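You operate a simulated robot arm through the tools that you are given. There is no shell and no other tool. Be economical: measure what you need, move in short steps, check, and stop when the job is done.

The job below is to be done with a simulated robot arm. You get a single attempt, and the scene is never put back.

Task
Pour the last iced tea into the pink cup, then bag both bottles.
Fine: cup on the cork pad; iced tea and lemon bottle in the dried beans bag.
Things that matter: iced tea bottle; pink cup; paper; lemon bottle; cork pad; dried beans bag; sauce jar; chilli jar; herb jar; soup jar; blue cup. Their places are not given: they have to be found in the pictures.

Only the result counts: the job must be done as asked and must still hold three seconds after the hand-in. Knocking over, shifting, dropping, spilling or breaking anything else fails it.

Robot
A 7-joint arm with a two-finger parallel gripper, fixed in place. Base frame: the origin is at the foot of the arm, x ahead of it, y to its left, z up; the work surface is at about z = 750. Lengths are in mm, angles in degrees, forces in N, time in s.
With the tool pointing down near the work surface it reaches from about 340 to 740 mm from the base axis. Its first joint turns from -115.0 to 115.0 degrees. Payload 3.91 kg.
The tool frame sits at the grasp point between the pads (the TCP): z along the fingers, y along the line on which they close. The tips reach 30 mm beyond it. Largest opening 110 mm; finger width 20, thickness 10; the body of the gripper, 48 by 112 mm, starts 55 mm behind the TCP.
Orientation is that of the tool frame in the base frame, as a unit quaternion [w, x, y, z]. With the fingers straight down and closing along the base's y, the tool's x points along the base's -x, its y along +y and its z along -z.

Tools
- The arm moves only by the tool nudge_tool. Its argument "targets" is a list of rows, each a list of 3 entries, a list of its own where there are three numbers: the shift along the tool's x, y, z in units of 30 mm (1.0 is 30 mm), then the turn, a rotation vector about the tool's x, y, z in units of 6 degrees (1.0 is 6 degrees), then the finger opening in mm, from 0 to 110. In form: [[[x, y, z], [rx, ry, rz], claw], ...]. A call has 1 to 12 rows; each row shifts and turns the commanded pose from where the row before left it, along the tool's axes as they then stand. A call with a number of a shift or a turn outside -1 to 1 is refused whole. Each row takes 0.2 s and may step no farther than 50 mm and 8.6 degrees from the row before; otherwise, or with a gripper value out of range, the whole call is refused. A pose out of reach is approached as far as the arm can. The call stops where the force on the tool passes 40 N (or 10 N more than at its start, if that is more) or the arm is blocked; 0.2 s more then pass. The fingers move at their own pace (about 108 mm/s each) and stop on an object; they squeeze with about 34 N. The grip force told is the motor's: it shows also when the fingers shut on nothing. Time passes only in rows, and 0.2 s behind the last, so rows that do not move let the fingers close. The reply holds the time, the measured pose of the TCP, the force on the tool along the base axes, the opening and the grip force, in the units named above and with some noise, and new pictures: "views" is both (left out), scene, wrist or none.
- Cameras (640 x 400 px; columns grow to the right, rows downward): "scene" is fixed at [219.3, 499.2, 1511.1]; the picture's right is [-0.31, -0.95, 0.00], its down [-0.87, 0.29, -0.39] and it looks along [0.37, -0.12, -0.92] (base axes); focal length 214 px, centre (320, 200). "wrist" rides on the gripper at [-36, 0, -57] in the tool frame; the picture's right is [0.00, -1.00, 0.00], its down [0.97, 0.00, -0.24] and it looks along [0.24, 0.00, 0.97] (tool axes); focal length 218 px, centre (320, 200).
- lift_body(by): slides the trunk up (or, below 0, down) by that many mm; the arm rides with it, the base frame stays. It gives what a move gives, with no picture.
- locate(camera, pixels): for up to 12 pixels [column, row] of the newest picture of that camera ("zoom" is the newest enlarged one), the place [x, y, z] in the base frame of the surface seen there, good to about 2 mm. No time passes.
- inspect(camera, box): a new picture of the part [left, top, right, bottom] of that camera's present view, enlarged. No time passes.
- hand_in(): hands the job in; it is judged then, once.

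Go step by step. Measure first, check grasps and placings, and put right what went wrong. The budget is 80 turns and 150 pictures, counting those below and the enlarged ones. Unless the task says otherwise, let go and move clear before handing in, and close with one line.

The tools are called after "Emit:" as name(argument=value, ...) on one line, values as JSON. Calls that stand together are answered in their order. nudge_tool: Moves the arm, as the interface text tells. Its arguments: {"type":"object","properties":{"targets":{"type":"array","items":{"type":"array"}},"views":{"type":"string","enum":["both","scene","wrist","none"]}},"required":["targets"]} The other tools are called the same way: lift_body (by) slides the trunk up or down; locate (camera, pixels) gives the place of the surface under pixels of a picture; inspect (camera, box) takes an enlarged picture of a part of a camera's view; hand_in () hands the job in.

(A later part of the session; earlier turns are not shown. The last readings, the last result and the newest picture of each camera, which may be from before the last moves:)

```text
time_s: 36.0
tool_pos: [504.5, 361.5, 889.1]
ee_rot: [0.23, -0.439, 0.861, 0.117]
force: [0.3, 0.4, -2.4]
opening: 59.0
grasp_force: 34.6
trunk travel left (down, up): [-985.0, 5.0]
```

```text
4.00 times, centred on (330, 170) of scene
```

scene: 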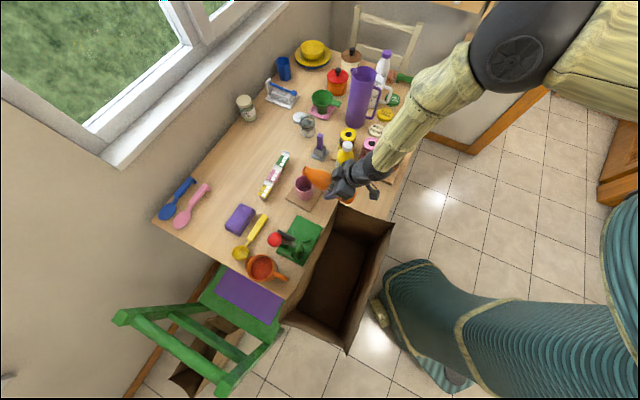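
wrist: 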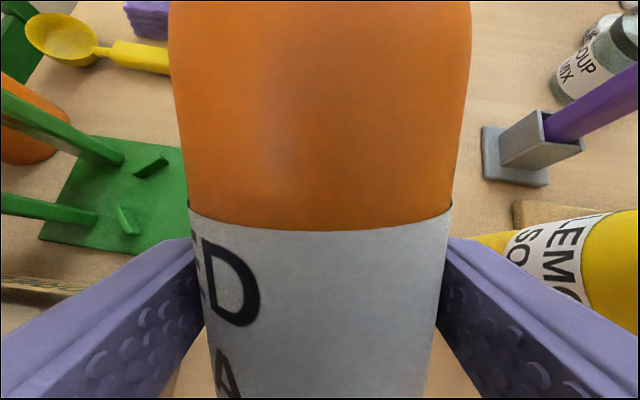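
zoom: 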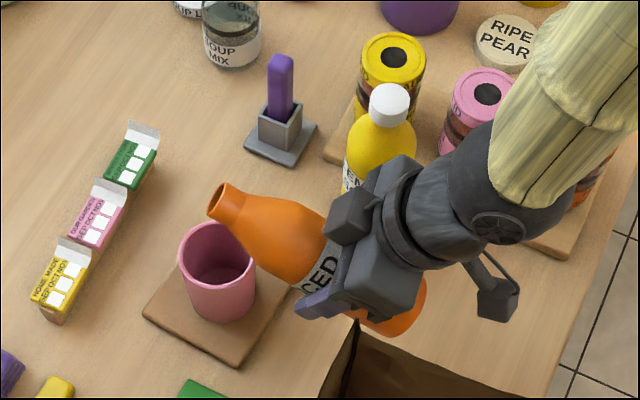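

The mouth is above the cup, as predicted. Continuing slowly from 60° to 90°, with pauses.

Emit:
nudge_tool(targets=[[[0.228, 0, 0.06], [0, 1, 0], 40], [[0, 0, 0], [0, 0, 0], 40], [[0.19, 0, 0.061], [0, 1, 0], 40], [[0, 0, 0], [0, 0, 0], 40], [[0.074, 0, -0.094], [0, 1, 0], 40], [[0, 0, 0], [0, 0, 0], 40], [[0.024, 0, -0.21], [0, 1, 0], 40], [[0, 0, 0], [0, 0, 0], 40], [[-0.022, 0, -0.4], [0, 1, 0], 40], [[0, 0, 0], [0, 0, 0], 40]], views="scene")

Emit:
inspect(camera="scene", box=[270, 140, 366, 200])

```text
time_s: 38.2
tool_pos: [498.3, 348.3, 898.1]
ee_rot: [0.0, -0.454, 0.891, 0.0]
force: [-0.3, 0.3, -1.8]
opening: 59.0
grasp_force: 34.2
trunk travel left (down, up): [-985.0, 5.0]
```

scene: 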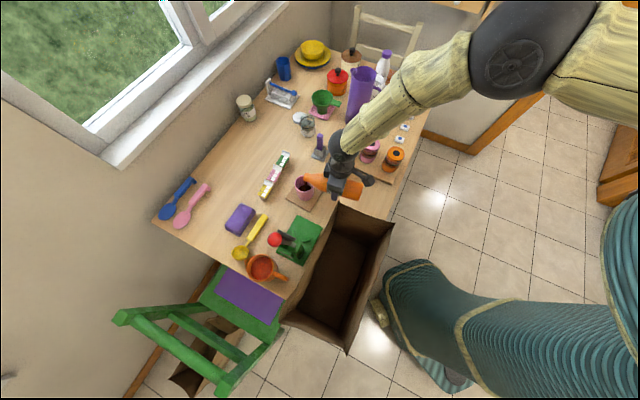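

```text
6.67 times, centred on (318, 170) of scene
```

zoom: 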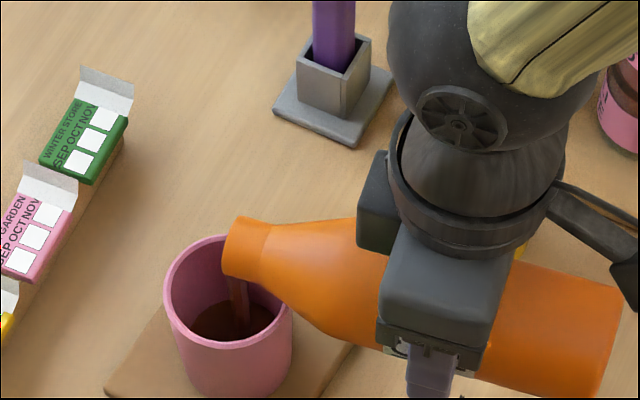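

The tea is streaming into the cup cleanly (zoom 240,300). I'll wait a moment and tilt further to 114°.

Emit:
nudge_tool(targets=[[[0, 0, 0], [0, 0, 0], 40], [[0, 0, 0], [0, 0, 0], 40], [[-0.02, 0, -0.4], [0, 1, 0], 40], [[0, 0, 0], [0, 0, 0], 40], [[0, 0, 0], [0, 0, 0], 40], [[-0.024, 0, -0.37], [0, 1, 0], 40], [[0, 0, 0], [0, 0, 0], 40], [[-0.015, 0, -0.412], [0, 1, 0], 40], [[0, 0, 0], [0, 0, 0], 40], [[-0.03, 0, -0.395], [0, 1, 0], 40], [[0, 0, 0], [0, 0, 0], 40]], views="scene")

Emit:
inspect(camera="scene", box=[270, 140, 366, 200])

```text
time_s: 40.6
tool_pos: [503.4, 356.3, 945.4]
ee_rot: [-0.185, -0.444, 0.872, -0.095]
force: [-0.5, -1.1, -0.6]
opening: 58.7
grasp_force: 33.8
trunk travel left (down, up): [-985.0, 5.0]
```

scene: 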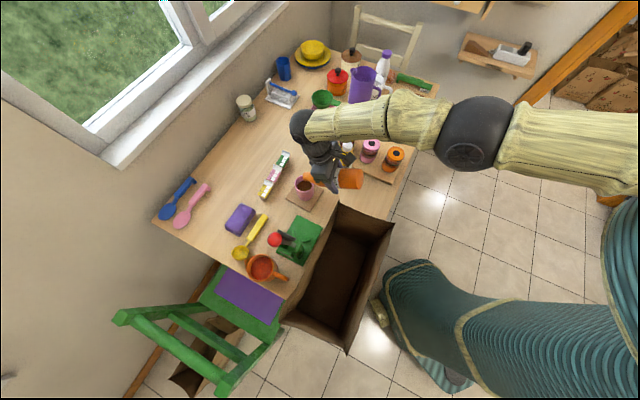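

```text
6.67 times, centred on (318, 170) of scene
```

zoom: 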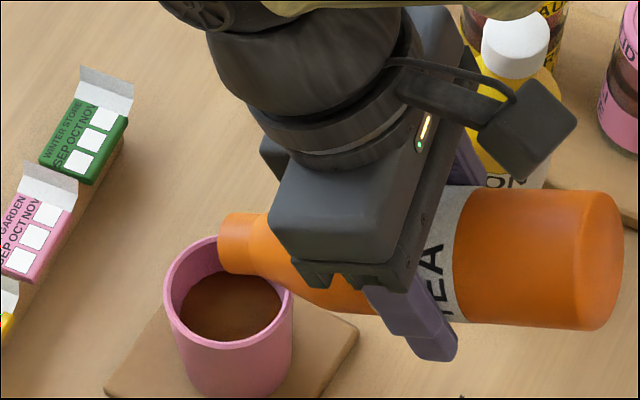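

The cup is filling without spilling. I'll check the level, then tilt to 126° to drain the rest.

Emit:
locate(camera="zoom", pixels=[[230, 300], [210, 310], [255, 315]])

Emit:
nudge_tool(targets=[[[0, 0, 0], [0, 0, 0], 40], [[-0.017, 0, -0.372], [0, 1, 0], 40], [[0, 0, 0], [0, 0, 0], 40], [[0, 0, 0], [0, 0, 0], 40], [[0, 0, 0], [0, 0, 0], 40]], views="none")

Emit:
inspect(camera="scene", box=[270, 140, 366, 200])

Emit:
locate(camera="zoom", pixels=[[230, 300], [210, 310], [255, 315]])

```text
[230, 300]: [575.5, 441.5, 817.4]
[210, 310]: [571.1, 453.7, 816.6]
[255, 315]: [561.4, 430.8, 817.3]
```

```text
time_s: 41.8
tool_pos: [495.0, 348.4, 965.2]
ee_rot: [-0.23, -0.439, 0.861, -0.117]
force: [0.2, 0.6, -1.3]
opening: 58.7
grasp_force: 34.0
out of reach, approached as far as the arm can: row 2
trunk travel left (down, up): [-985.0, 5.0]
```

```text
6.67 times, centred on (318, 170) of scene
```

zoom: 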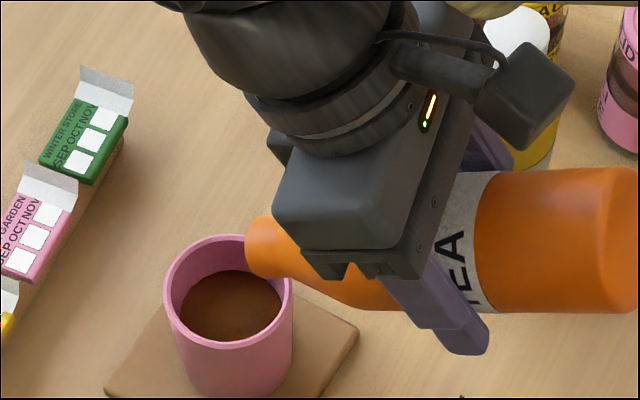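

```text
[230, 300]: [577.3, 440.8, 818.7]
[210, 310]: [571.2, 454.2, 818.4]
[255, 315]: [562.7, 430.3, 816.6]
```

The level has stopped at z≈817, so it's drained. The arm reached its limit and drew back ~13 mm, bringing the mouth close to the rim, so I'll go back to 114° and recentre before checking for more.

Emit:
nudge_tool(targets=[[[-0.54, 0, 0.07], [0, -1, 0], 40], [[0, 0, 0], [0, 0, 0], 40], [[0, 0, 0], [0, 0, 0], 40], [[0, 0, 0], [0, 0, 0], 40]], views="none")

Emit:
inspect(camera="scene", box=[270, 140, 366, 200])

Emit:
locate(camera="zoom", pixels=[[230, 300], [210, 310], [255, 315]])

```text
time_s: 42.8
tool_pos: [501.4, 359.8, 956.3]
ee_rot: [-0.186, -0.444, 0.871, -0.095]
force: [-0.5, -0.4, -0.4]
opening: 58.7
grasp_force: 33.9
trunk travel left (down, up): [-985.0, 5.0]
```

```text
6.67 times, centred on (318, 170) of scene
```

zoom: 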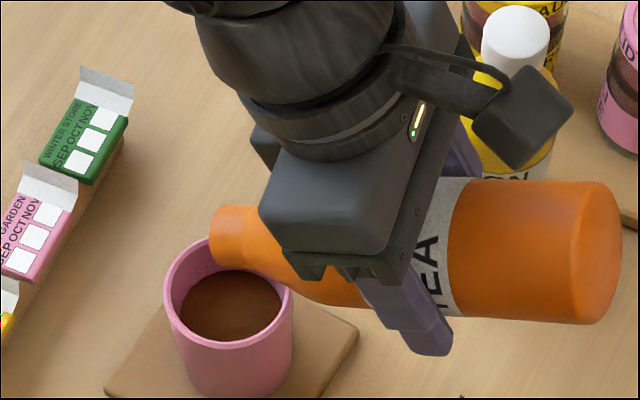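

```text
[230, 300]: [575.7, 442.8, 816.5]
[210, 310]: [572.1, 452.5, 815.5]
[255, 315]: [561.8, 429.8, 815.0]
```

The tea level is static at z≈816 and no stream remains, so pouring is done. Rotating the bottle back upright in place, high above the cup.

Emit:
nudge_tool(targets=[[[0, 0, -0.2], [0, -1, 0], 40], [[0, 0, -0.2], [0, -1, 0], 40], [[0, 0, 0], [0, -1, 0], 40], [[0, 0, 0], [0, -1, 0], 40], [[0, 0, 0], [0, -1, 0], 40], [[0, 0, 0], [0, -1, 0], 40], [[0, 0, 0], [0, -1, 0], 40], [[0, 0, 0], [0, -1, 0], 40], [[0, 0, 0], [0, -1, 0], 40], [[0, 0, 0], [0, -1, 0], 40], [[0, 0, 0], [0, -1, 0], 40], [[0, 0, 0], [0, -1, 0], 40]], views="scene")

```text
time_s: 45.4
tool_pos: [503.5, 363.6, 967.7]
ee_rot: [0.364, -0.414, 0.813, 0.186]
force: [0.7, 0.2, -0.5]
opening: 58.8
grasp_force: 34.4
trunk travel left (down, up): [-985.0, 5.0]
```

scene: 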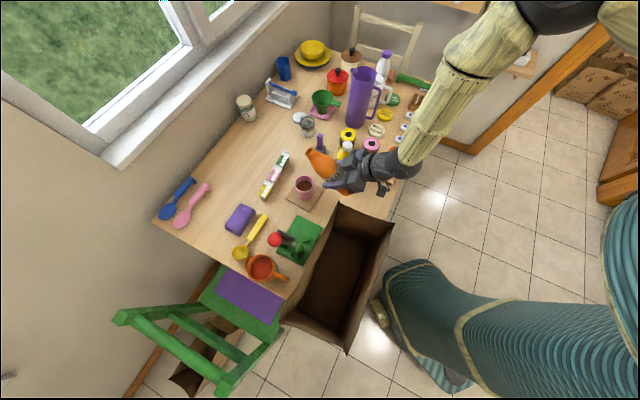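

θ=42°, and the cup is undisturbed. Seven more steps will bring it upright.

Emit:
nudge_tool(targets=[[[0, 0, 0], [0, -1, 0], 40], [[0, 0, 0], [0, -1, 0], 40], [[0, 0, 0], [0, -1, 0], 40], [[0, 0, 0], [0, -1, 0], 40], [[0, 0, 0], [0, -1, 0], 40], [[0, 0, 0], [0, -1, 0], 40], [[0, 0, 0], [0, -1, 0], 40]])

Emit:
inspect(camera="scene", box=[260, 110, 420, 210])

```text
time_s: 47.0
tool_pos: [503.8, 362.9, 966.8]
ee_rot: [0.631, -0.321, 0.63, 0.321]
force: [-0.3, -0.3, -0.4]
opening: 58.6
grasp_force: 33.9
trunk travel left (down, up): [-985.0, 5.0]
```

scene: 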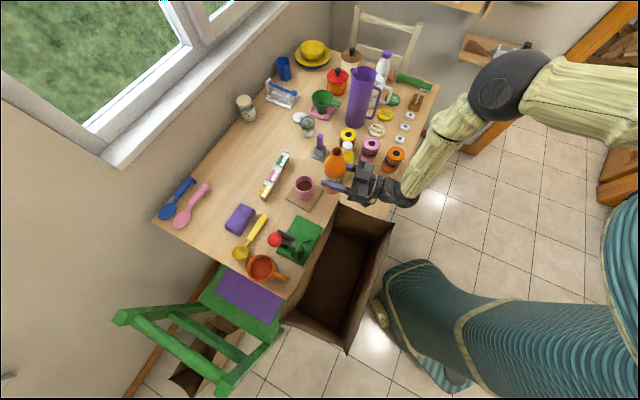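
wrist: 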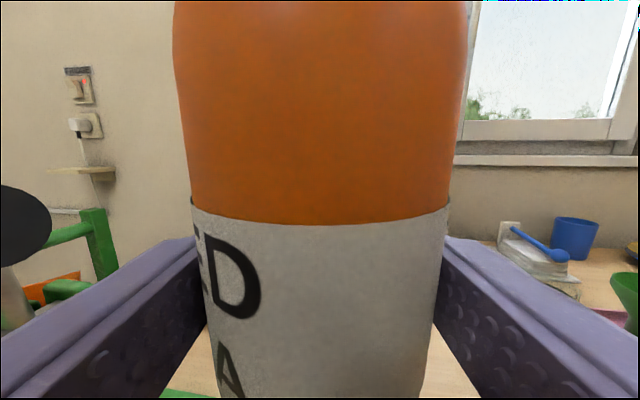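

```text
4.00 times, centred on (340, 160) of scene
```

zoom: 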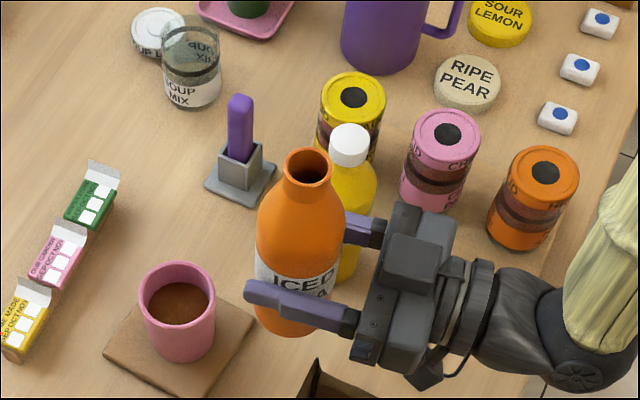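

The bottle is upright and the tea is in the cup. I'll set the empty bottle on clear table at about (506,335) to regrip it from above.

Emit:
nudge_tool(targets=[[[0, -0.6, -0.72], [0, 0, 0], 40], [[1, 0, 0], [0, 0, 0], 40], [[1, 0, 0], [0, 0, 0], 40], [[1, 0, 0], [0, 0, 0], 40], [[0.8, 0, 0], [0, 0, 0], 40]], views="scene")

Emit:
inspect(camera="scene", box=[280, 130, 440, 230])

```text
time_s: 48.4
tool_pos: [582.0, 346.9, 934.7]
ee_rot: [0.682, -0.322, 0.582, 0.305]
force: [0.1, -0.5, -0.8]
opening: 58.8
grasp_force: 33.7
trunk travel left (down, up): [-985.0, 5.0]
stopped in row 5: the arm was blocked; the commanded pose is now the measured one
```

scene: 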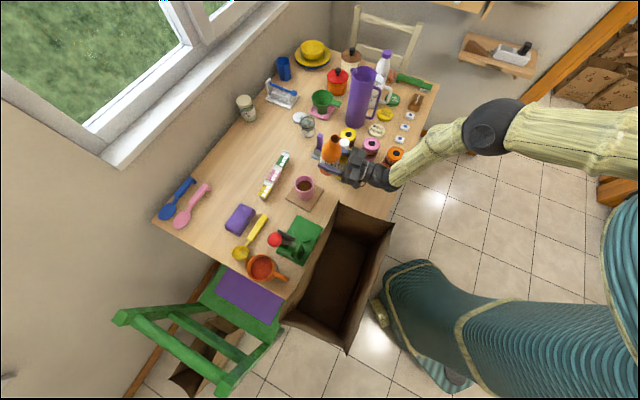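

```text
4.00 times, centred on (360, 180) of scene
```

zoom: 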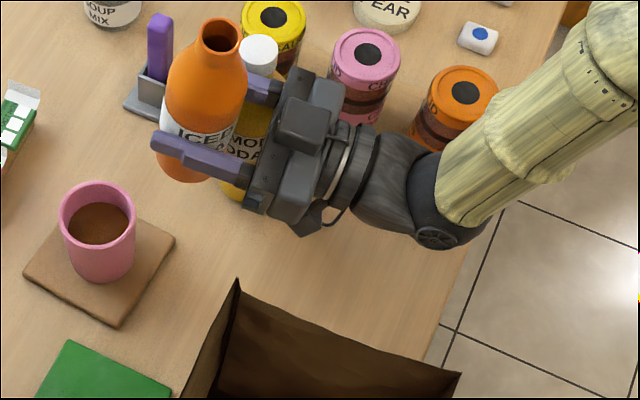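

The arm hit a limit and swung the TCP to (582,347,935), close to the lemon bottle. I'll check whether the lemon bottle has moved before doing anything else.

Emit:
locate(camera="zoom", pixels=[[258, 42], [250, 50], [270, 55], [240, 190], [262, 70], [275, 85], [300, 120], [310, 160]])

Emit:
inspect(camera="wrist", box=[0, 0, 640, 400])

```text
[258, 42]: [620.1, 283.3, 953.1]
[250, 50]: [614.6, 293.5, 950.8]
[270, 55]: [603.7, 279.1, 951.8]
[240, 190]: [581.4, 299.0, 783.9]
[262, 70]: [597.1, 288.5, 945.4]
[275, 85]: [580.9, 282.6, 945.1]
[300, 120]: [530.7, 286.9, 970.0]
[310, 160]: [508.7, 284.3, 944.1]
```

```text
1.00 times, centred on (320, 200) of wrist
```

zoom: 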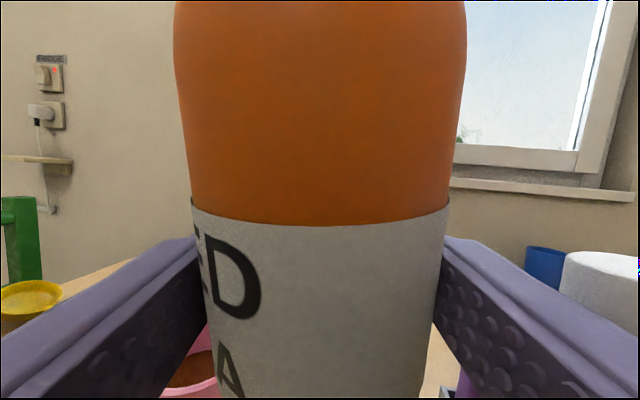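

The lemon bottle still stands in place, with a gap of about 10 mm to the gripper. I'll back straight up to get clear.

Emit:
nudge_tool(targets=[[[-0.5, 0, 0], [0, 0, 0], 40], [[-1, 0, 0], [0, 0, 0], 40], [[-1, 0, 0], [0, 0, 0], 40], [[-1, 0, 0], [0, 0, 0], 40]])

Emit:
inspect(camera="scene", box=[280, 110, 440, 210])

```text
time_s: 49.4
tool_pos: [565.2, 343.4, 1034.2]
ee_rot: [0.68, -0.323, 0.584, 0.306]
force: [0.6, -0.2, -0.9]
opening: 58.7
grasp_force: 34.0
trunk travel left (down, up): [-985.0, 5.0]
```

scene: 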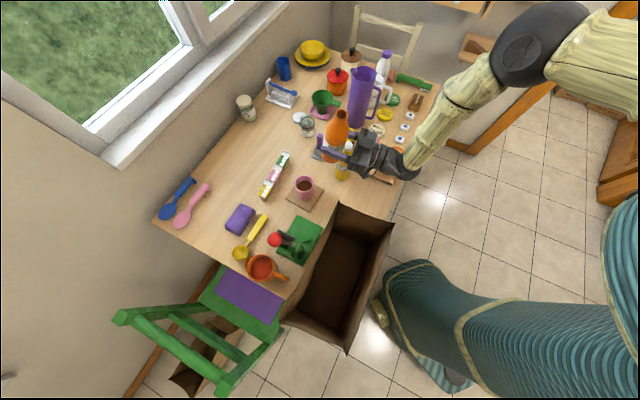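
wrist: 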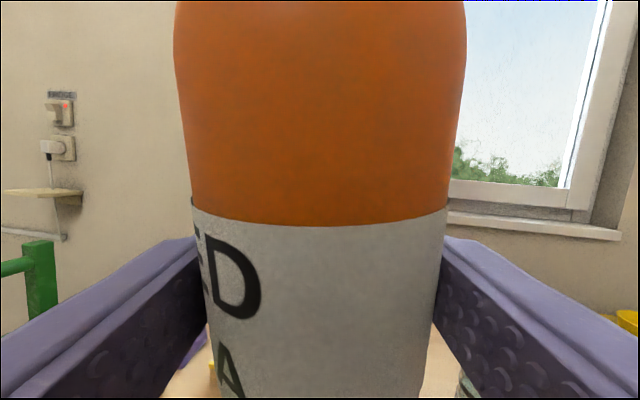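

```text
4.00 times, centred on (360, 160) of scene
```

zoom: 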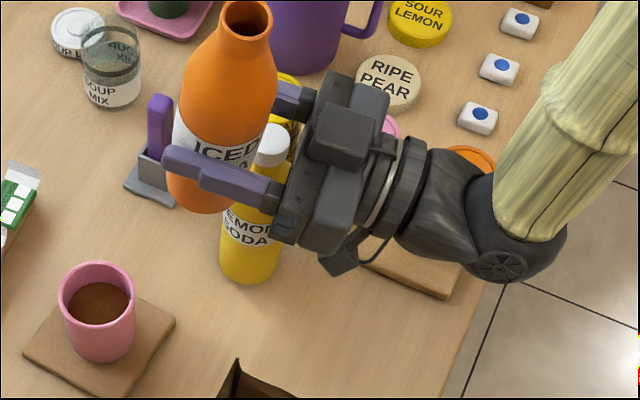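

The TCP is clear, but the bottle has a ~8° tilt. I'll correct the orientation and return to the known good pose (504,361). Then I'll use the trunk to lower, which keeps the arm's shape.

Emit:
nudge_tool(targets=[[[0, 0, 0], [0, 0.53, 0.39], 40], [[0, 0, 0], [0, 0.53, 0.39], 40], [[0, 0.99, -0.37], [0, 0, 0], 40], [[0, 0.99, -0.37], [0, 0, 0], 40]], views="none")

```text
time_s: 50.4
tool_pos: [501.7, 361.2, 1033.3]
ee_rot: [0.633, -0.315, 0.633, 0.316]
force: [-0.2, -0.3, -0.4]
opening: 58.9
grasp_force: 34.6
trunk travel left (down, up): [-985.0, 5.0]
```

It's upright again at (502,361,1033). Lowering the trunk by 120 first.

Emit:
lift_body(by=-120)

Emit:
inspect(camera="scene", box=[240, 60, 560, 260])

```text
time_s: 51.9
tool_pos: [502.6, 361.0, 913.1]
ee_rot: [0.633, -0.314, 0.633, 0.315]
force: [0.2, 0.2, -1.0]
opening: 58.9
grasp_force: 34.2
trunk travel left (down, up): [-865.0, 125.0]
```

```text
2.00 times, centred on (400, 160) of scene
```

zoom: 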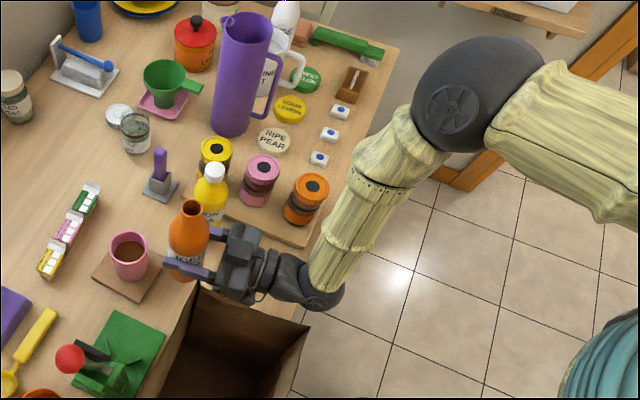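

All looks clear, but the wrist is visually near the bag's corner, so I'll check its distance.

Emit:
locate(camera="zoom", pixels=[[322, 305], [285, 298], [245, 297], [300, 285], [308, 325], [250, 302], [200, 285], [400, 180], [340, 270]])

```text
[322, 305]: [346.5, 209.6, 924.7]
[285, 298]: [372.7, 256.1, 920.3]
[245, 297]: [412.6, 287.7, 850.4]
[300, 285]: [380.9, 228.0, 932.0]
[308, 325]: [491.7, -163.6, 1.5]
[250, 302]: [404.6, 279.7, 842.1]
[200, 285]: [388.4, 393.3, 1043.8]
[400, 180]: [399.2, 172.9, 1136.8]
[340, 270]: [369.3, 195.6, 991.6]
```

The wrist is at least 75 mm from the bag wall. Lowering to just above the table.

Emit:
lift_body(by=-84)

Emit:
inspect(camera="scene", box=[280, 110, 440, 210])

```text
time_s: 52.8
tool_pos: [502.9, 359.8, 850.5]
ee_rot: [0.635, -0.312, 0.632, 0.317]
force: [-6.1, -8.0, 15.9]
opening: 58.7
grasp_force: 33.9
trunk travel left (down, up): [-799.0, 191.0]
stopped: the force on the tool passed its limit (the readings are from after the stop); the commanded pose is now the measured one
```

```text
4.00 times, centred on (360, 160) of scene
```

zoom: 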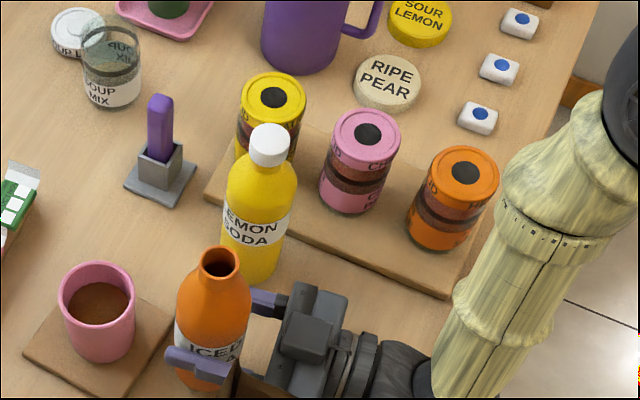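

The descent stopped at z 850 with 16 N: either the bottle slipped in the grip or something under the gripper touched the table. I'll check the mouth height.

Emit:
locate(camera="zoom", pixels=[[202, 262], [238, 262], [220, 247], [220, 281], [195, 385], [330, 300], [250, 380]])

Emit:
nudge_tool(targets=[[[-0.3, 0, 0], [0, 0, 0], 40]], views="wrist")

Emit:
inspect(camera="scene", box=[300, 170, 428, 250])

```text
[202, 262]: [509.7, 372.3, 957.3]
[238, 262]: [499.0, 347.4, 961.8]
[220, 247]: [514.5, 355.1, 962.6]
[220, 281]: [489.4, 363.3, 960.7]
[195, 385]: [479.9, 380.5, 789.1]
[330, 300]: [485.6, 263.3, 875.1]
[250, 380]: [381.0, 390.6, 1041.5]
```

```text
time_s: 53.2
tool_pos: [502.9, 360.2, 859.6]
ee_rot: [0.634, -0.313, 0.631, 0.318]
force: [1.0, -1.1, 0.0]
opening: 58.7
grasp_force: 34.2
trunk travel left (down, up): [-799.0, 191.0]
```

wrist: 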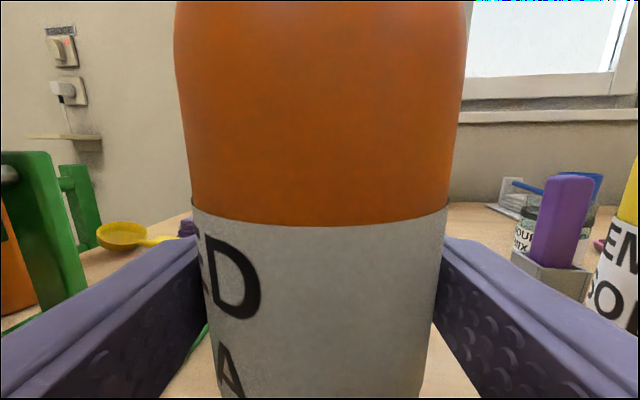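

```text
5.00 times, centred on (364, 210) of scene
```

zoom: 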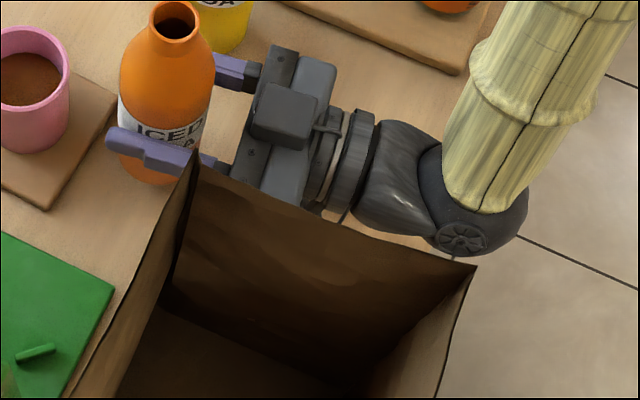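

The mouth is at z 961, so the bottle hasn't slipped. The bracket hanging under the wrist touched the table because the wrist is over it here. The original spot near the table edge had room for it, so I'll carry the bottle back there along the known path, high up first.

Emit:
lift_body(by=185)

Emit:
nudge_tool(targets=[[[-1, 0, 0], [0, 0, 0], 40], [[-1, 0, 0], [0, 0, 0], 40], [[-1, 0, 0], [0, 0, 0], 40], [[-1, 0, 0], [0, 0, 0], 40], [[0, 0, 0], [0.83, 0, 0], 40], [[0, 0, 0], [0.83, 0, 0], 40], [[0, 0, 0], [0.83, 0, 0], 40], [[0, -0.99, -0.23], [0, 0, 0], 40], [[0, -0.99, -0.23], [0, 0, 0], 40], [[0, -0.99, -0.23], [0, 0, 0], 40]], views="scene")

```text
time_s: 55.2
tool_pos: [503.2, 361.8, 1043.8]
ee_rot: [0.635, -0.312, 0.632, 0.317]
force: [-0.3, 0.2, -1.7]
opening: 58.6
grasp_force: 34.3
trunk travel left (down, up): [-984.0, 6.0]
```

```text
time_s: 57.4
tool_pos: [543.8, 276.9, 1164.3]
ee_rot: [0.669, -0.229, 0.668, 0.233]
force: [0.0, -0.3, -0.1]
opening: 58.5
grasp_force: 34.3
trunk travel left (down, up): [-984.0, 6.0]
```

scene: 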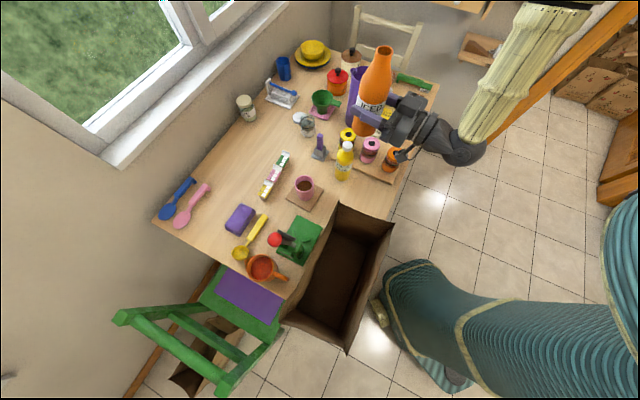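

Good: the arm is high and clear. I'll yaw back to 18° and move over the original bottle spot.

Emit:
nudge_tool(targets=[[[0, 0, 0], [0.84, 0, 0], 40], [[0, 0, 0], [0.84, 0, 0], 40], [[0, 0, 0], [0.84, 0, 0], 40], [[0, 0, 0], [0.84, 0, 0], 40], [[0, -0.88, -0.95], [0, 0, 0], 40], [[0, -0.88, -0.95], [0, 0, 0], 40], [[0, -0.88, -0.95], [0, 0, 0], 40]], views="scene")

```text
time_s: 59.0
tool_pos: [481.8, 175.6, 1163.3]
ee_rot: [0.7, -0.107, 0.697, 0.111]
force: [0.5, 0.3, 0.3]
opening: 58.9
grasp_force: 33.9
trunk travel left (down, up): [-984.0, 6.0]
```

scene: 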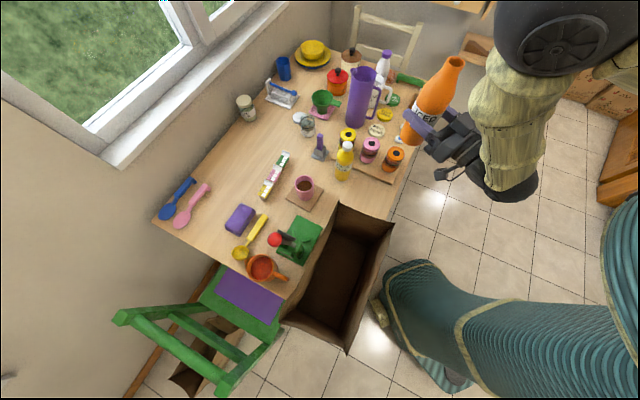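

Position is good. I'll nudge 5 mm forward and lower with the trunk, which keeps this arm shape.

Emit:
nudge_tool(targets=[[[0, 0, 0.17], [0, 0, 0], 40]], views="none")

Emit:
lift_body(by=-220)

Emit:
inspect(camera="scene", box=[300, 60, 556, 220])

```text
time_s: 59.4
tool_pos: [490.0, 177.2, 1162.6]
ee_rot: [0.699, -0.108, 0.698, 0.111]
force: [0.0, 0.2, -0.1]
opening: 58.5
grasp_force: 34.2
trunk travel left (down, up): [-984.0, 6.0]
```

```text
time_s: 61.7
tool_pos: [487.8, 177.2, 942.2]
ee_rot: [0.699, -0.107, 0.698, 0.112]
force: [-0.2, -1.1, -0.1]
opening: 58.9
grasp_force: 34.3
trunk travel left (down, up): [-764.0, 226.0]
```

```text
2.50 times, centred on (428, 140) of scene
```

zoom: 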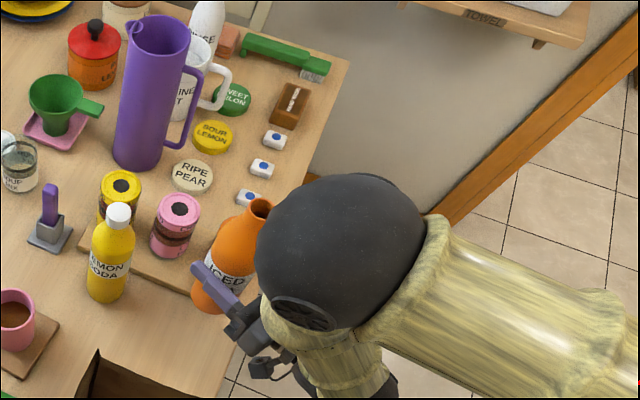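

All clear. Lowering another 112 to just above the table.

Emit:
lift_body(by=-112)

Emit:
nudge_tool(targets=[[[0.08, 0, 0], [0, 0, 0], 40], [[0.06, 0, 0], [0, 0, 0], 40]], views="wrist")

Emit:
inspect(camera="scene", box=[320, 110, 480, 210])

```text
time_s: 63.2
tool_pos: [489.2, 176.2, 830.7]
ee_rot: [0.699, -0.107, 0.698, 0.112]
force: [0.3, -0.2, -0.5]
opening: 58.7
grasp_force: 33.9
trunk travel left (down, up): [-652.0, 338.0]
```

```text
time_s: 63.8
tool_pos: [487.9, 177.7, 828.9]
ee_rot: [0.701, -0.107, 0.696, 0.11]
force: [0.5, -0.6, 13.3]
opening: 58.8
grasp_force: 34.0
trunk travel left (down, up): [-652.0, 338.0]
```

wrist: 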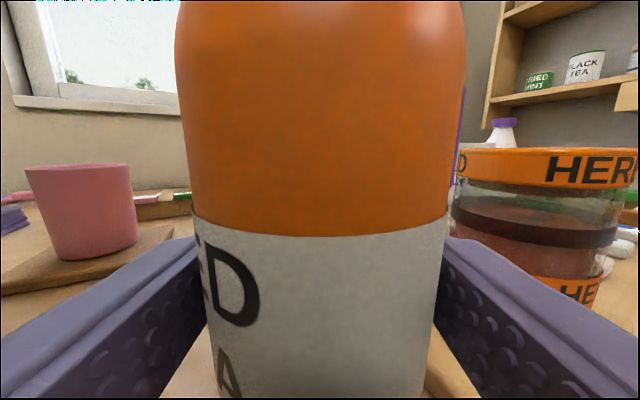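

```text
4.00 times, centred on (400, 160) of scene
```

zoom: 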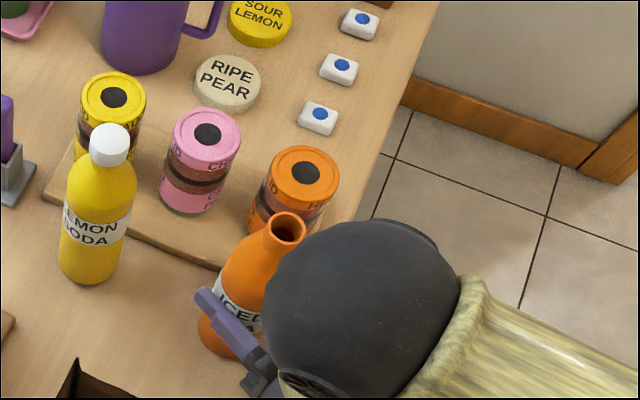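

It's in contact with the table (13 N). I'll release and rise straight up with the trunk.

Emit:
nudge_tool(targets=[[[-0.05, 0, 0], [0, 0, 0], 40], [[0, 0, 0], [0, 0, 0], 80], [[0, 0, 0], [0, 0, 0], 80]], views="none")

Emit:
lift_body(by=260)

Emit:
inspect(camera="scene", box=[280, 110, 440, 210])

```text
time_s: 64.6
tool_pos: [488.6, 176.5, 826.6]
ee_rot: [0.699, -0.107, 0.698, 0.111]
force: [0.1, 0.6, 1.0]
opening: 79.6
grasp_force: 0.1
trunk travel left (down, up): [-652.0, 338.0]
```

```text
time_s: 67.2
tool_pos: [488.6, 176.7, 1087.9]
ee_rot: [0.699, -0.107, 0.698, 0.112]
force: [0.3, -1.2, -0.2]
opening: 80.0
grasp_force: 0.0
trunk travel left (down, up): [-912.0, 78.0]
```

```text
4.00 times, centred on (360, 160) of scene
```

zoom: 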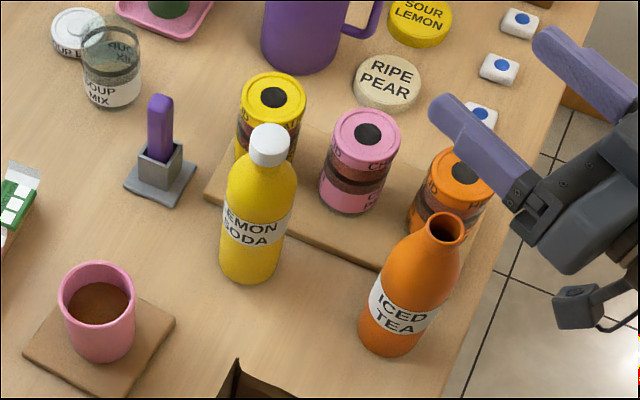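

Both bottles stand and the cup is fine. I'll measure the mouth, then pitch the tool to vertical.

Emit:
locate(camera="zoom", pixels=[[427, 228], [465, 228], [446, 213], [446, 246], [250, 145], [287, 145], [268, 126], [268, 160]])

Emit:
nudge_tool(targets=[[[0, 0, 0], [0, 1, 0], 80], [[0, 0, 0], [0, 1, 0], 80], [[0, 0, 0], [0, 1, 0], 80], [[0, 0, 0], [0, 1, 0], 80], [[0, 0, 0], [0, 1, 0], 80], [[0, 0, 0], [0, 1, 0], 80], [[0, 0, 0], [0, 1, 0], 80], [[0, 0, 0], [0, 1, 0], 80], [[0, 0, 0], [0, 1, 0], 80], [[0, 0, 0], [0, 1, 0], 80], [[0, 0, 0], [0, 1, 0], 80], [[0, 0, 0], [0, 1, 0], 80]], views="none")

Emit:
nudge_tool(targets=[[[0, 0, 0], [0, 1, 0], 80], [[0, 0, 0], [0, 1, 0], 80], [[0, 0, 0], [0, 1, 0], 80], [[0, 0, 0], [0, 0, -1], 80], [[0, 0, 0], [0, 0, -1], 80], [[0, 0, 0], [0, 0, -1], 80], [[0, 0, 0], [0, 0, -1], 80], [[0, 0, 0], [0, 0, -0.5], 80]])

```text
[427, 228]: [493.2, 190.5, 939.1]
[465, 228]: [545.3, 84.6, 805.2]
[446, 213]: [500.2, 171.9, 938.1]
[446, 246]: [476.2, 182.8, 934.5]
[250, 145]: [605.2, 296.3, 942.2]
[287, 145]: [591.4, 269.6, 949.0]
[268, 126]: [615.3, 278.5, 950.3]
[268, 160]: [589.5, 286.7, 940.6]
```

```text
time_s: 69.8
tool_pos: [488.6, 177.5, 1088.6]
ee_rot: [0.154, -0.152, 0.976, 0.028]
force: [1.0, -0.4, 0.6]
opening: 79.9
grasp_force: 0.1
trunk travel left (down, up): [-912.0, 78.0]
```

```text
time_s: 71.6
tool_pos: [489.1, 176.9, 1087.5]
ee_rot: [0.002, -0.382, 0.924, 0.002]
force: [0.1, 0.6, 1.2]
opening: 79.8
grasp_force: 0.1
trunk travel left (down, up): [-912.0, 78.0]
```

scene: 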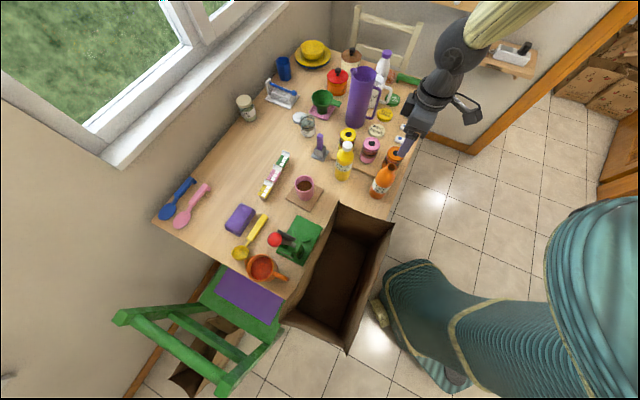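
wrist: 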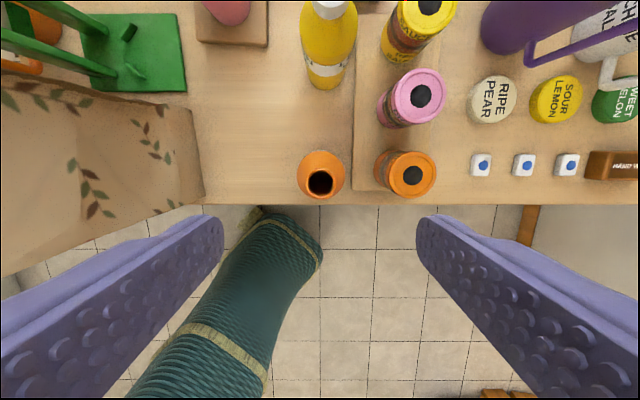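

The tool is vertical at α=45°, aligned with the bag's long axis, with the tea mouth centred at wrist (319,183). Descending.

Emit:
nudge_tool(targets=[[[0, 0, 1], [0, 0, 0], 80], [[0, 0, 1], [0, 0, 0], 80], [[0, 0, 1], [0, 0, 0], 80], [[0, 0, 1], [0, 0, 0], 80], [[0, 0, 1], [0, 0, 0], 80], [[0, 0, 1], [0, 0, 0], 80]])

Emit:
inspect(camera="scene", box=[320, 110, 480, 210])

```text
time_s: 73.0
tool_pos: [489.9, 178.3, 906.0]
ee_rot: [0.001, -0.381, 0.925, 0.003]
force: [0.1, -1.4, -0.1]
opening: 79.8
grasp_force: 0.0
trunk travel left (down, up): [-912.0, 78.0]
```

scene: 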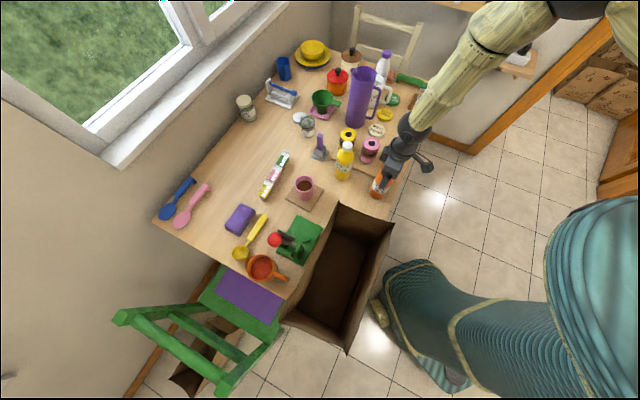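
wrist: 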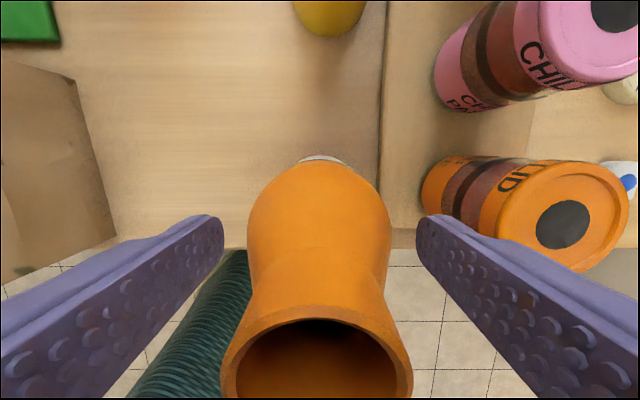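

```text
4.00 times, centred on (400, 160) of scene
```

zoom: 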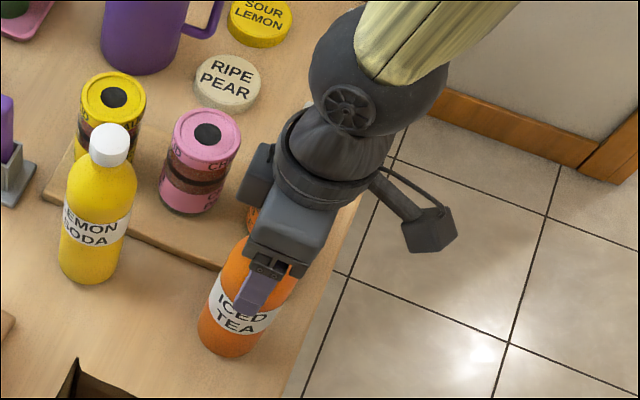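

The bottle is centred between the fingers. I'll go 10 mm lower, close, and lift with a check.

Emit:
nudge_tool(targets=[[[0, 0, 0.35], [0, 0, 0], 80], [[0, 0, 0], [0, 0, 0], 30], [[0, 0, 0], [0, 0, 0], 30], [[0, 0, 0], [0, 0, 0], 30], [[0, 0, -0.5], [0, 0, 0], 30], [[0, 0, -1], [0, 0, 0], 30], [[0, 0, -1], [0, 0, 0], 30]])

Emit:
inspect(camera="scene", box=[320, 110, 480, 210])

```text
time_s: 74.6
tool_pos: [487.7, 178.0, 973.5]
ee_rot: [0.001, -0.381, 0.925, 0.003]
force: [0.2, 0.3, -0.5]
opening: 58.1
grasp_force: 33.9
trunk travel left (down, up): [-912.0, 78.0]
```

scene: 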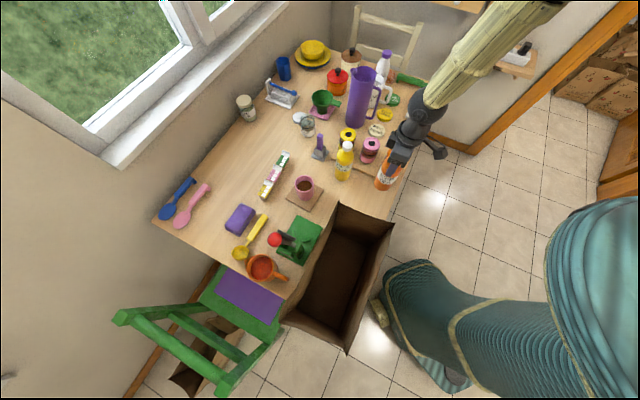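
wrist: 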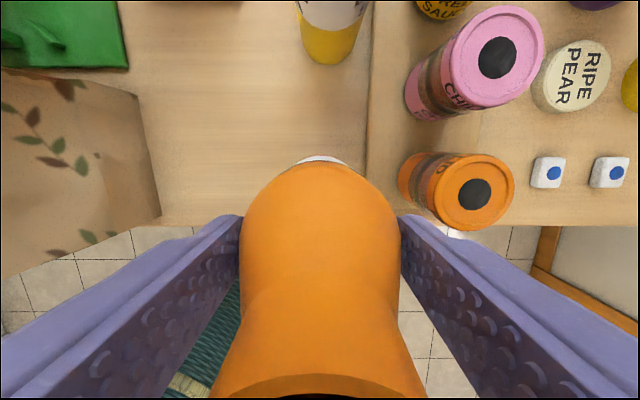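

```text
4.00 times, centred on (400, 160) of scene
```

zoom: 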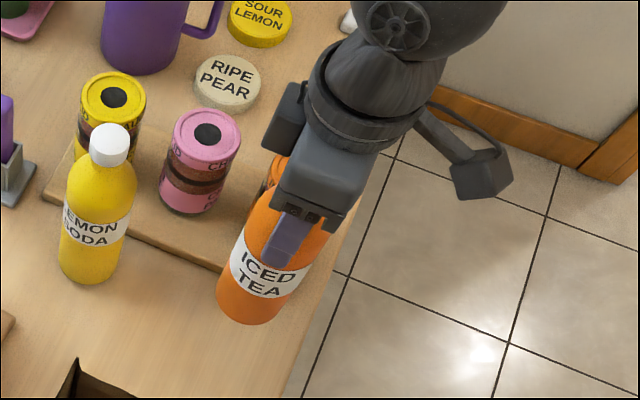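

The grip from above holds (opening 58). Before going into the bag I need the height of the bracket that sticks out from the gripper (zoom 480,180), since it could hit the bag wall.

Emit:
locate(camera="zoom", pixels=[[460, 195], [480, 180], [508, 190], [470, 160], [450, 150], [430, 125], [498, 152], [480, 197], [440, 110], [300, 150], [345, 215]])

```text
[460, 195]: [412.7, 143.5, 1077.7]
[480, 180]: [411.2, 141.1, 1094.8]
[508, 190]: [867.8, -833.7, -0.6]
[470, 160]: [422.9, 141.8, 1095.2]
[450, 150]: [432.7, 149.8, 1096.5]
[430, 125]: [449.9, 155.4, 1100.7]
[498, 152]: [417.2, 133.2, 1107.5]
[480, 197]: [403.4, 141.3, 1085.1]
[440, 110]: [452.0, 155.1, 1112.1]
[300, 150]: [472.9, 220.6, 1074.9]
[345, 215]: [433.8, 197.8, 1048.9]
```

The bracket's bottom is ~100 mm above the TCP, so the TCP must stay at ≥~952 inside the bag. I'll set the bottle back down and regrip higher, at the neck, so it reaches the bag floor at that height.

Emit:
nudge_tool(targets=[[[0, 0, 1], [0, 0, 0], 30], [[0, 0, 1], [0, 0, 0], 30], [[0, 0, 0.4], [0, 0, 0], 30], [[0, 0, 0.06], [0, 0, 0], 30]], views="none")

```text
time_s: 75.6
tool_pos: [489.0, 179.5, 898.0]
ee_rot: [0.002, -0.381, 0.925, 0.002]
force: [0.0, -0.1, -0.9]
opening: 58.1
grasp_force: 33.7
trunk travel left (down, up): [-912.0, 78.0]
```

Emit:
nudge_tool(targets=[[[0, 0, 0.05], [0, 0, 0], 30], [[0, 0, 0.04], [0, 0, 0], 30]], views="none")

```text
time_s: 76.2
tool_pos: [488.0, 178.9, 896.7]
ee_rot: [0.002, -0.381, 0.925, 0.003]
force: [-2.5, 0.2, 19.2]
opening: 57.9
grasp_force: 34.1
trunk travel left (down, up): [-912.0, 78.0]
```

It's on the table. I'll open, rise 50 mm, and close on the neck.

Emit:
nudge_tool(targets=[[[0, 0, -0.06], [0, 0, 0], 30], [[0, 0, 0], [0, 0, 0], 74], [[0, 0, 0], [0, 0, 0], 74], [[0, 0, -0.85], [0, 0, 0], 74], [[0, 0, -0.8], [0, 0, 0], 74], [[0, 0, 0], [0, 0, 0], 10], [[0, 0, 0], [0, 0, 0], 10], [[0, 0, 0], [0, 0, 0], 10]])

Emit:
inspect(camera="scene", box=[320, 110, 480, 210])

```text
time_s: 78.0
tool_pos: [489.0, 177.9, 946.8]
ee_rot: [0.003, -0.381, 0.924, 0.003]
force: [-0.3, 0.2, 1.5]
opening: 30.0
grasp_force: 34.0
trunk travel left (down, up): [-912.0, 78.0]
```

scene: 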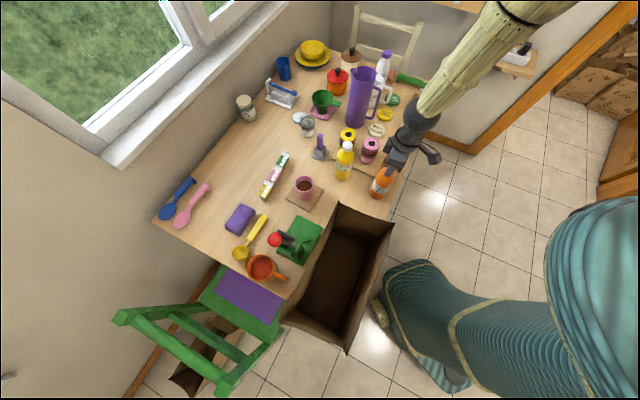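
wrist: 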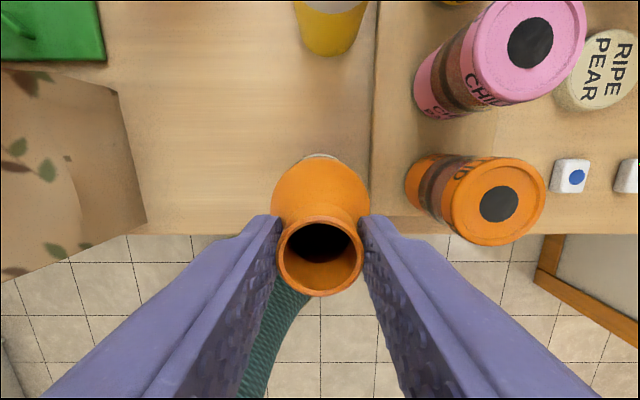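

```text
4.00 times, centred on (400, 160) of scene
```

zoom: 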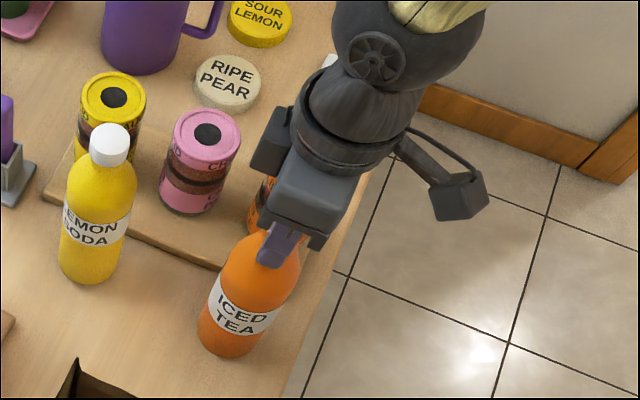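

The neck is gripped (opening 30). Lifting straight up to z≈1262 so the bottle bottom clears the bag rim.

Emit:
nudge_tool(targets=[[[0, 0, -0.4], [0, 0, 0], 10], [[0, 0, -0.6], [0, 0, 0], 10], [[0, 0, -1], [0, 0, 0], 10], [[0, 0, -1], [0, 0, 0], 10], [[0, 0, -1], [0, 0, 0], 10], [[0, 0, -1], [0, 0, 0], 10], [[0, 0, -1], [0, 0, 0], 10], [[0, 0, -1], [0, 0, 0], 10], [[0, 0, -1], [0, 0, 0], 10], [[0, 0, -1], [0, 0, 0], 10], [[0, 0, -1], [0, 0, 0], 10], [[0, 0, -0.5], [0, 0, 0], 10]])

```text
time_s: 80.6
tool_pos: [489.8, 175.7, 1262.8]
ee_rot: [0.002, -0.381, 0.925, 0.002]
force: [-0.3, -1.1, -1.3]
opening: 30.0
grasp_force: 34.0
trunk travel left (down, up): [-912.0, 78.0]
```

scene: 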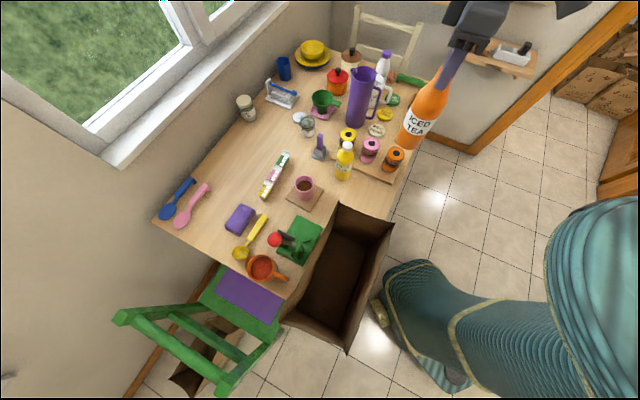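
wrist: 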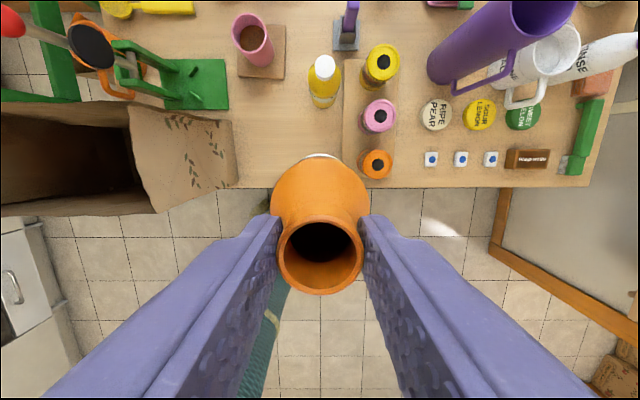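

The bottle hangs straight. Moving along the tool's y, which is the bag's long axis, toward the bag.

Emit:
nudge_tool(targets=[[[-0.04, 1, 0], [0, 0, 0], 10], [[-0.04, 1, 0], [0, 0, 0], 10], [[-0.04, 1, 0], [0, 0, 0], 10], [[-0.04, 1, 0], [0, 0, 0], 10], [[-0.04, 1, 0], [0, 0, 0], 10], [[-0.04, 1, 0], [0, 0, 0], 10], [[-0.04, 1, 0], [0, 0, 0], 10], [[-0.04, 1, 0], [0, 0, 0], 10], [[-0.04, 1, 0], [0, 0, 0], 10]])

```text
time_s: 82.6
tool_pos: [305.4, 376.6, 1263.4]
ee_rot: [0.002, -0.381, 0.925, 0.003]
force: [0.2, 0.2, -0.8]
opening: 30.0
grasp_force: 33.9
trunk travel left (down, up): [-912.0, 78.0]
```

scene: 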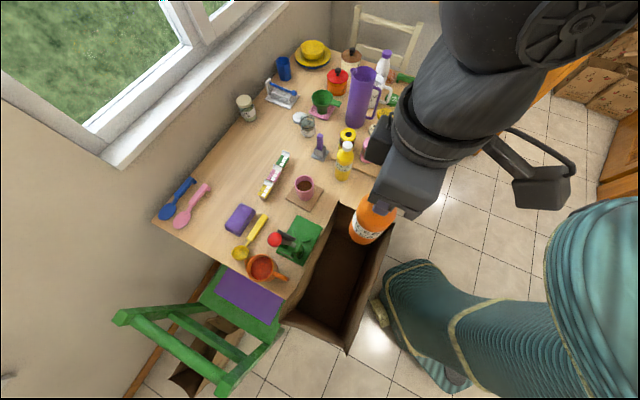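
wrist: 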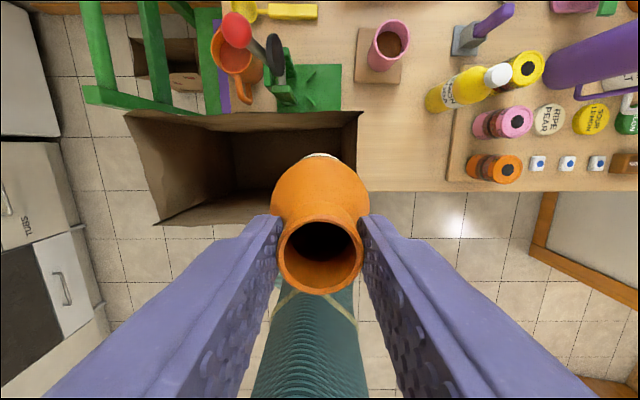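

The bag opening is now clearly visible. I'll measure its rim and floor from here.

Emit:
locate(camera="wrist", pixels=[[130, 114], [240, 115], [355, 114], [161, 221], [220, 215], [262, 207], [240, 150], [255, 180], [265, 145], [356, 165], [140, 160], [230, 140]])

```text
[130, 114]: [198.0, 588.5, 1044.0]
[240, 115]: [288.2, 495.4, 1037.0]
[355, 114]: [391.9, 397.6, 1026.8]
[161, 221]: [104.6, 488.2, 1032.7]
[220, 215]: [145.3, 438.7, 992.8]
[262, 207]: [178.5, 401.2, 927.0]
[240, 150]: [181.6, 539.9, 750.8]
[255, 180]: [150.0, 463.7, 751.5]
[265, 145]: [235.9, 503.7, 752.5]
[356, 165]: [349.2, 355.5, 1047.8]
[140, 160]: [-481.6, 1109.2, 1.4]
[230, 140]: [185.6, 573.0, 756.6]
```

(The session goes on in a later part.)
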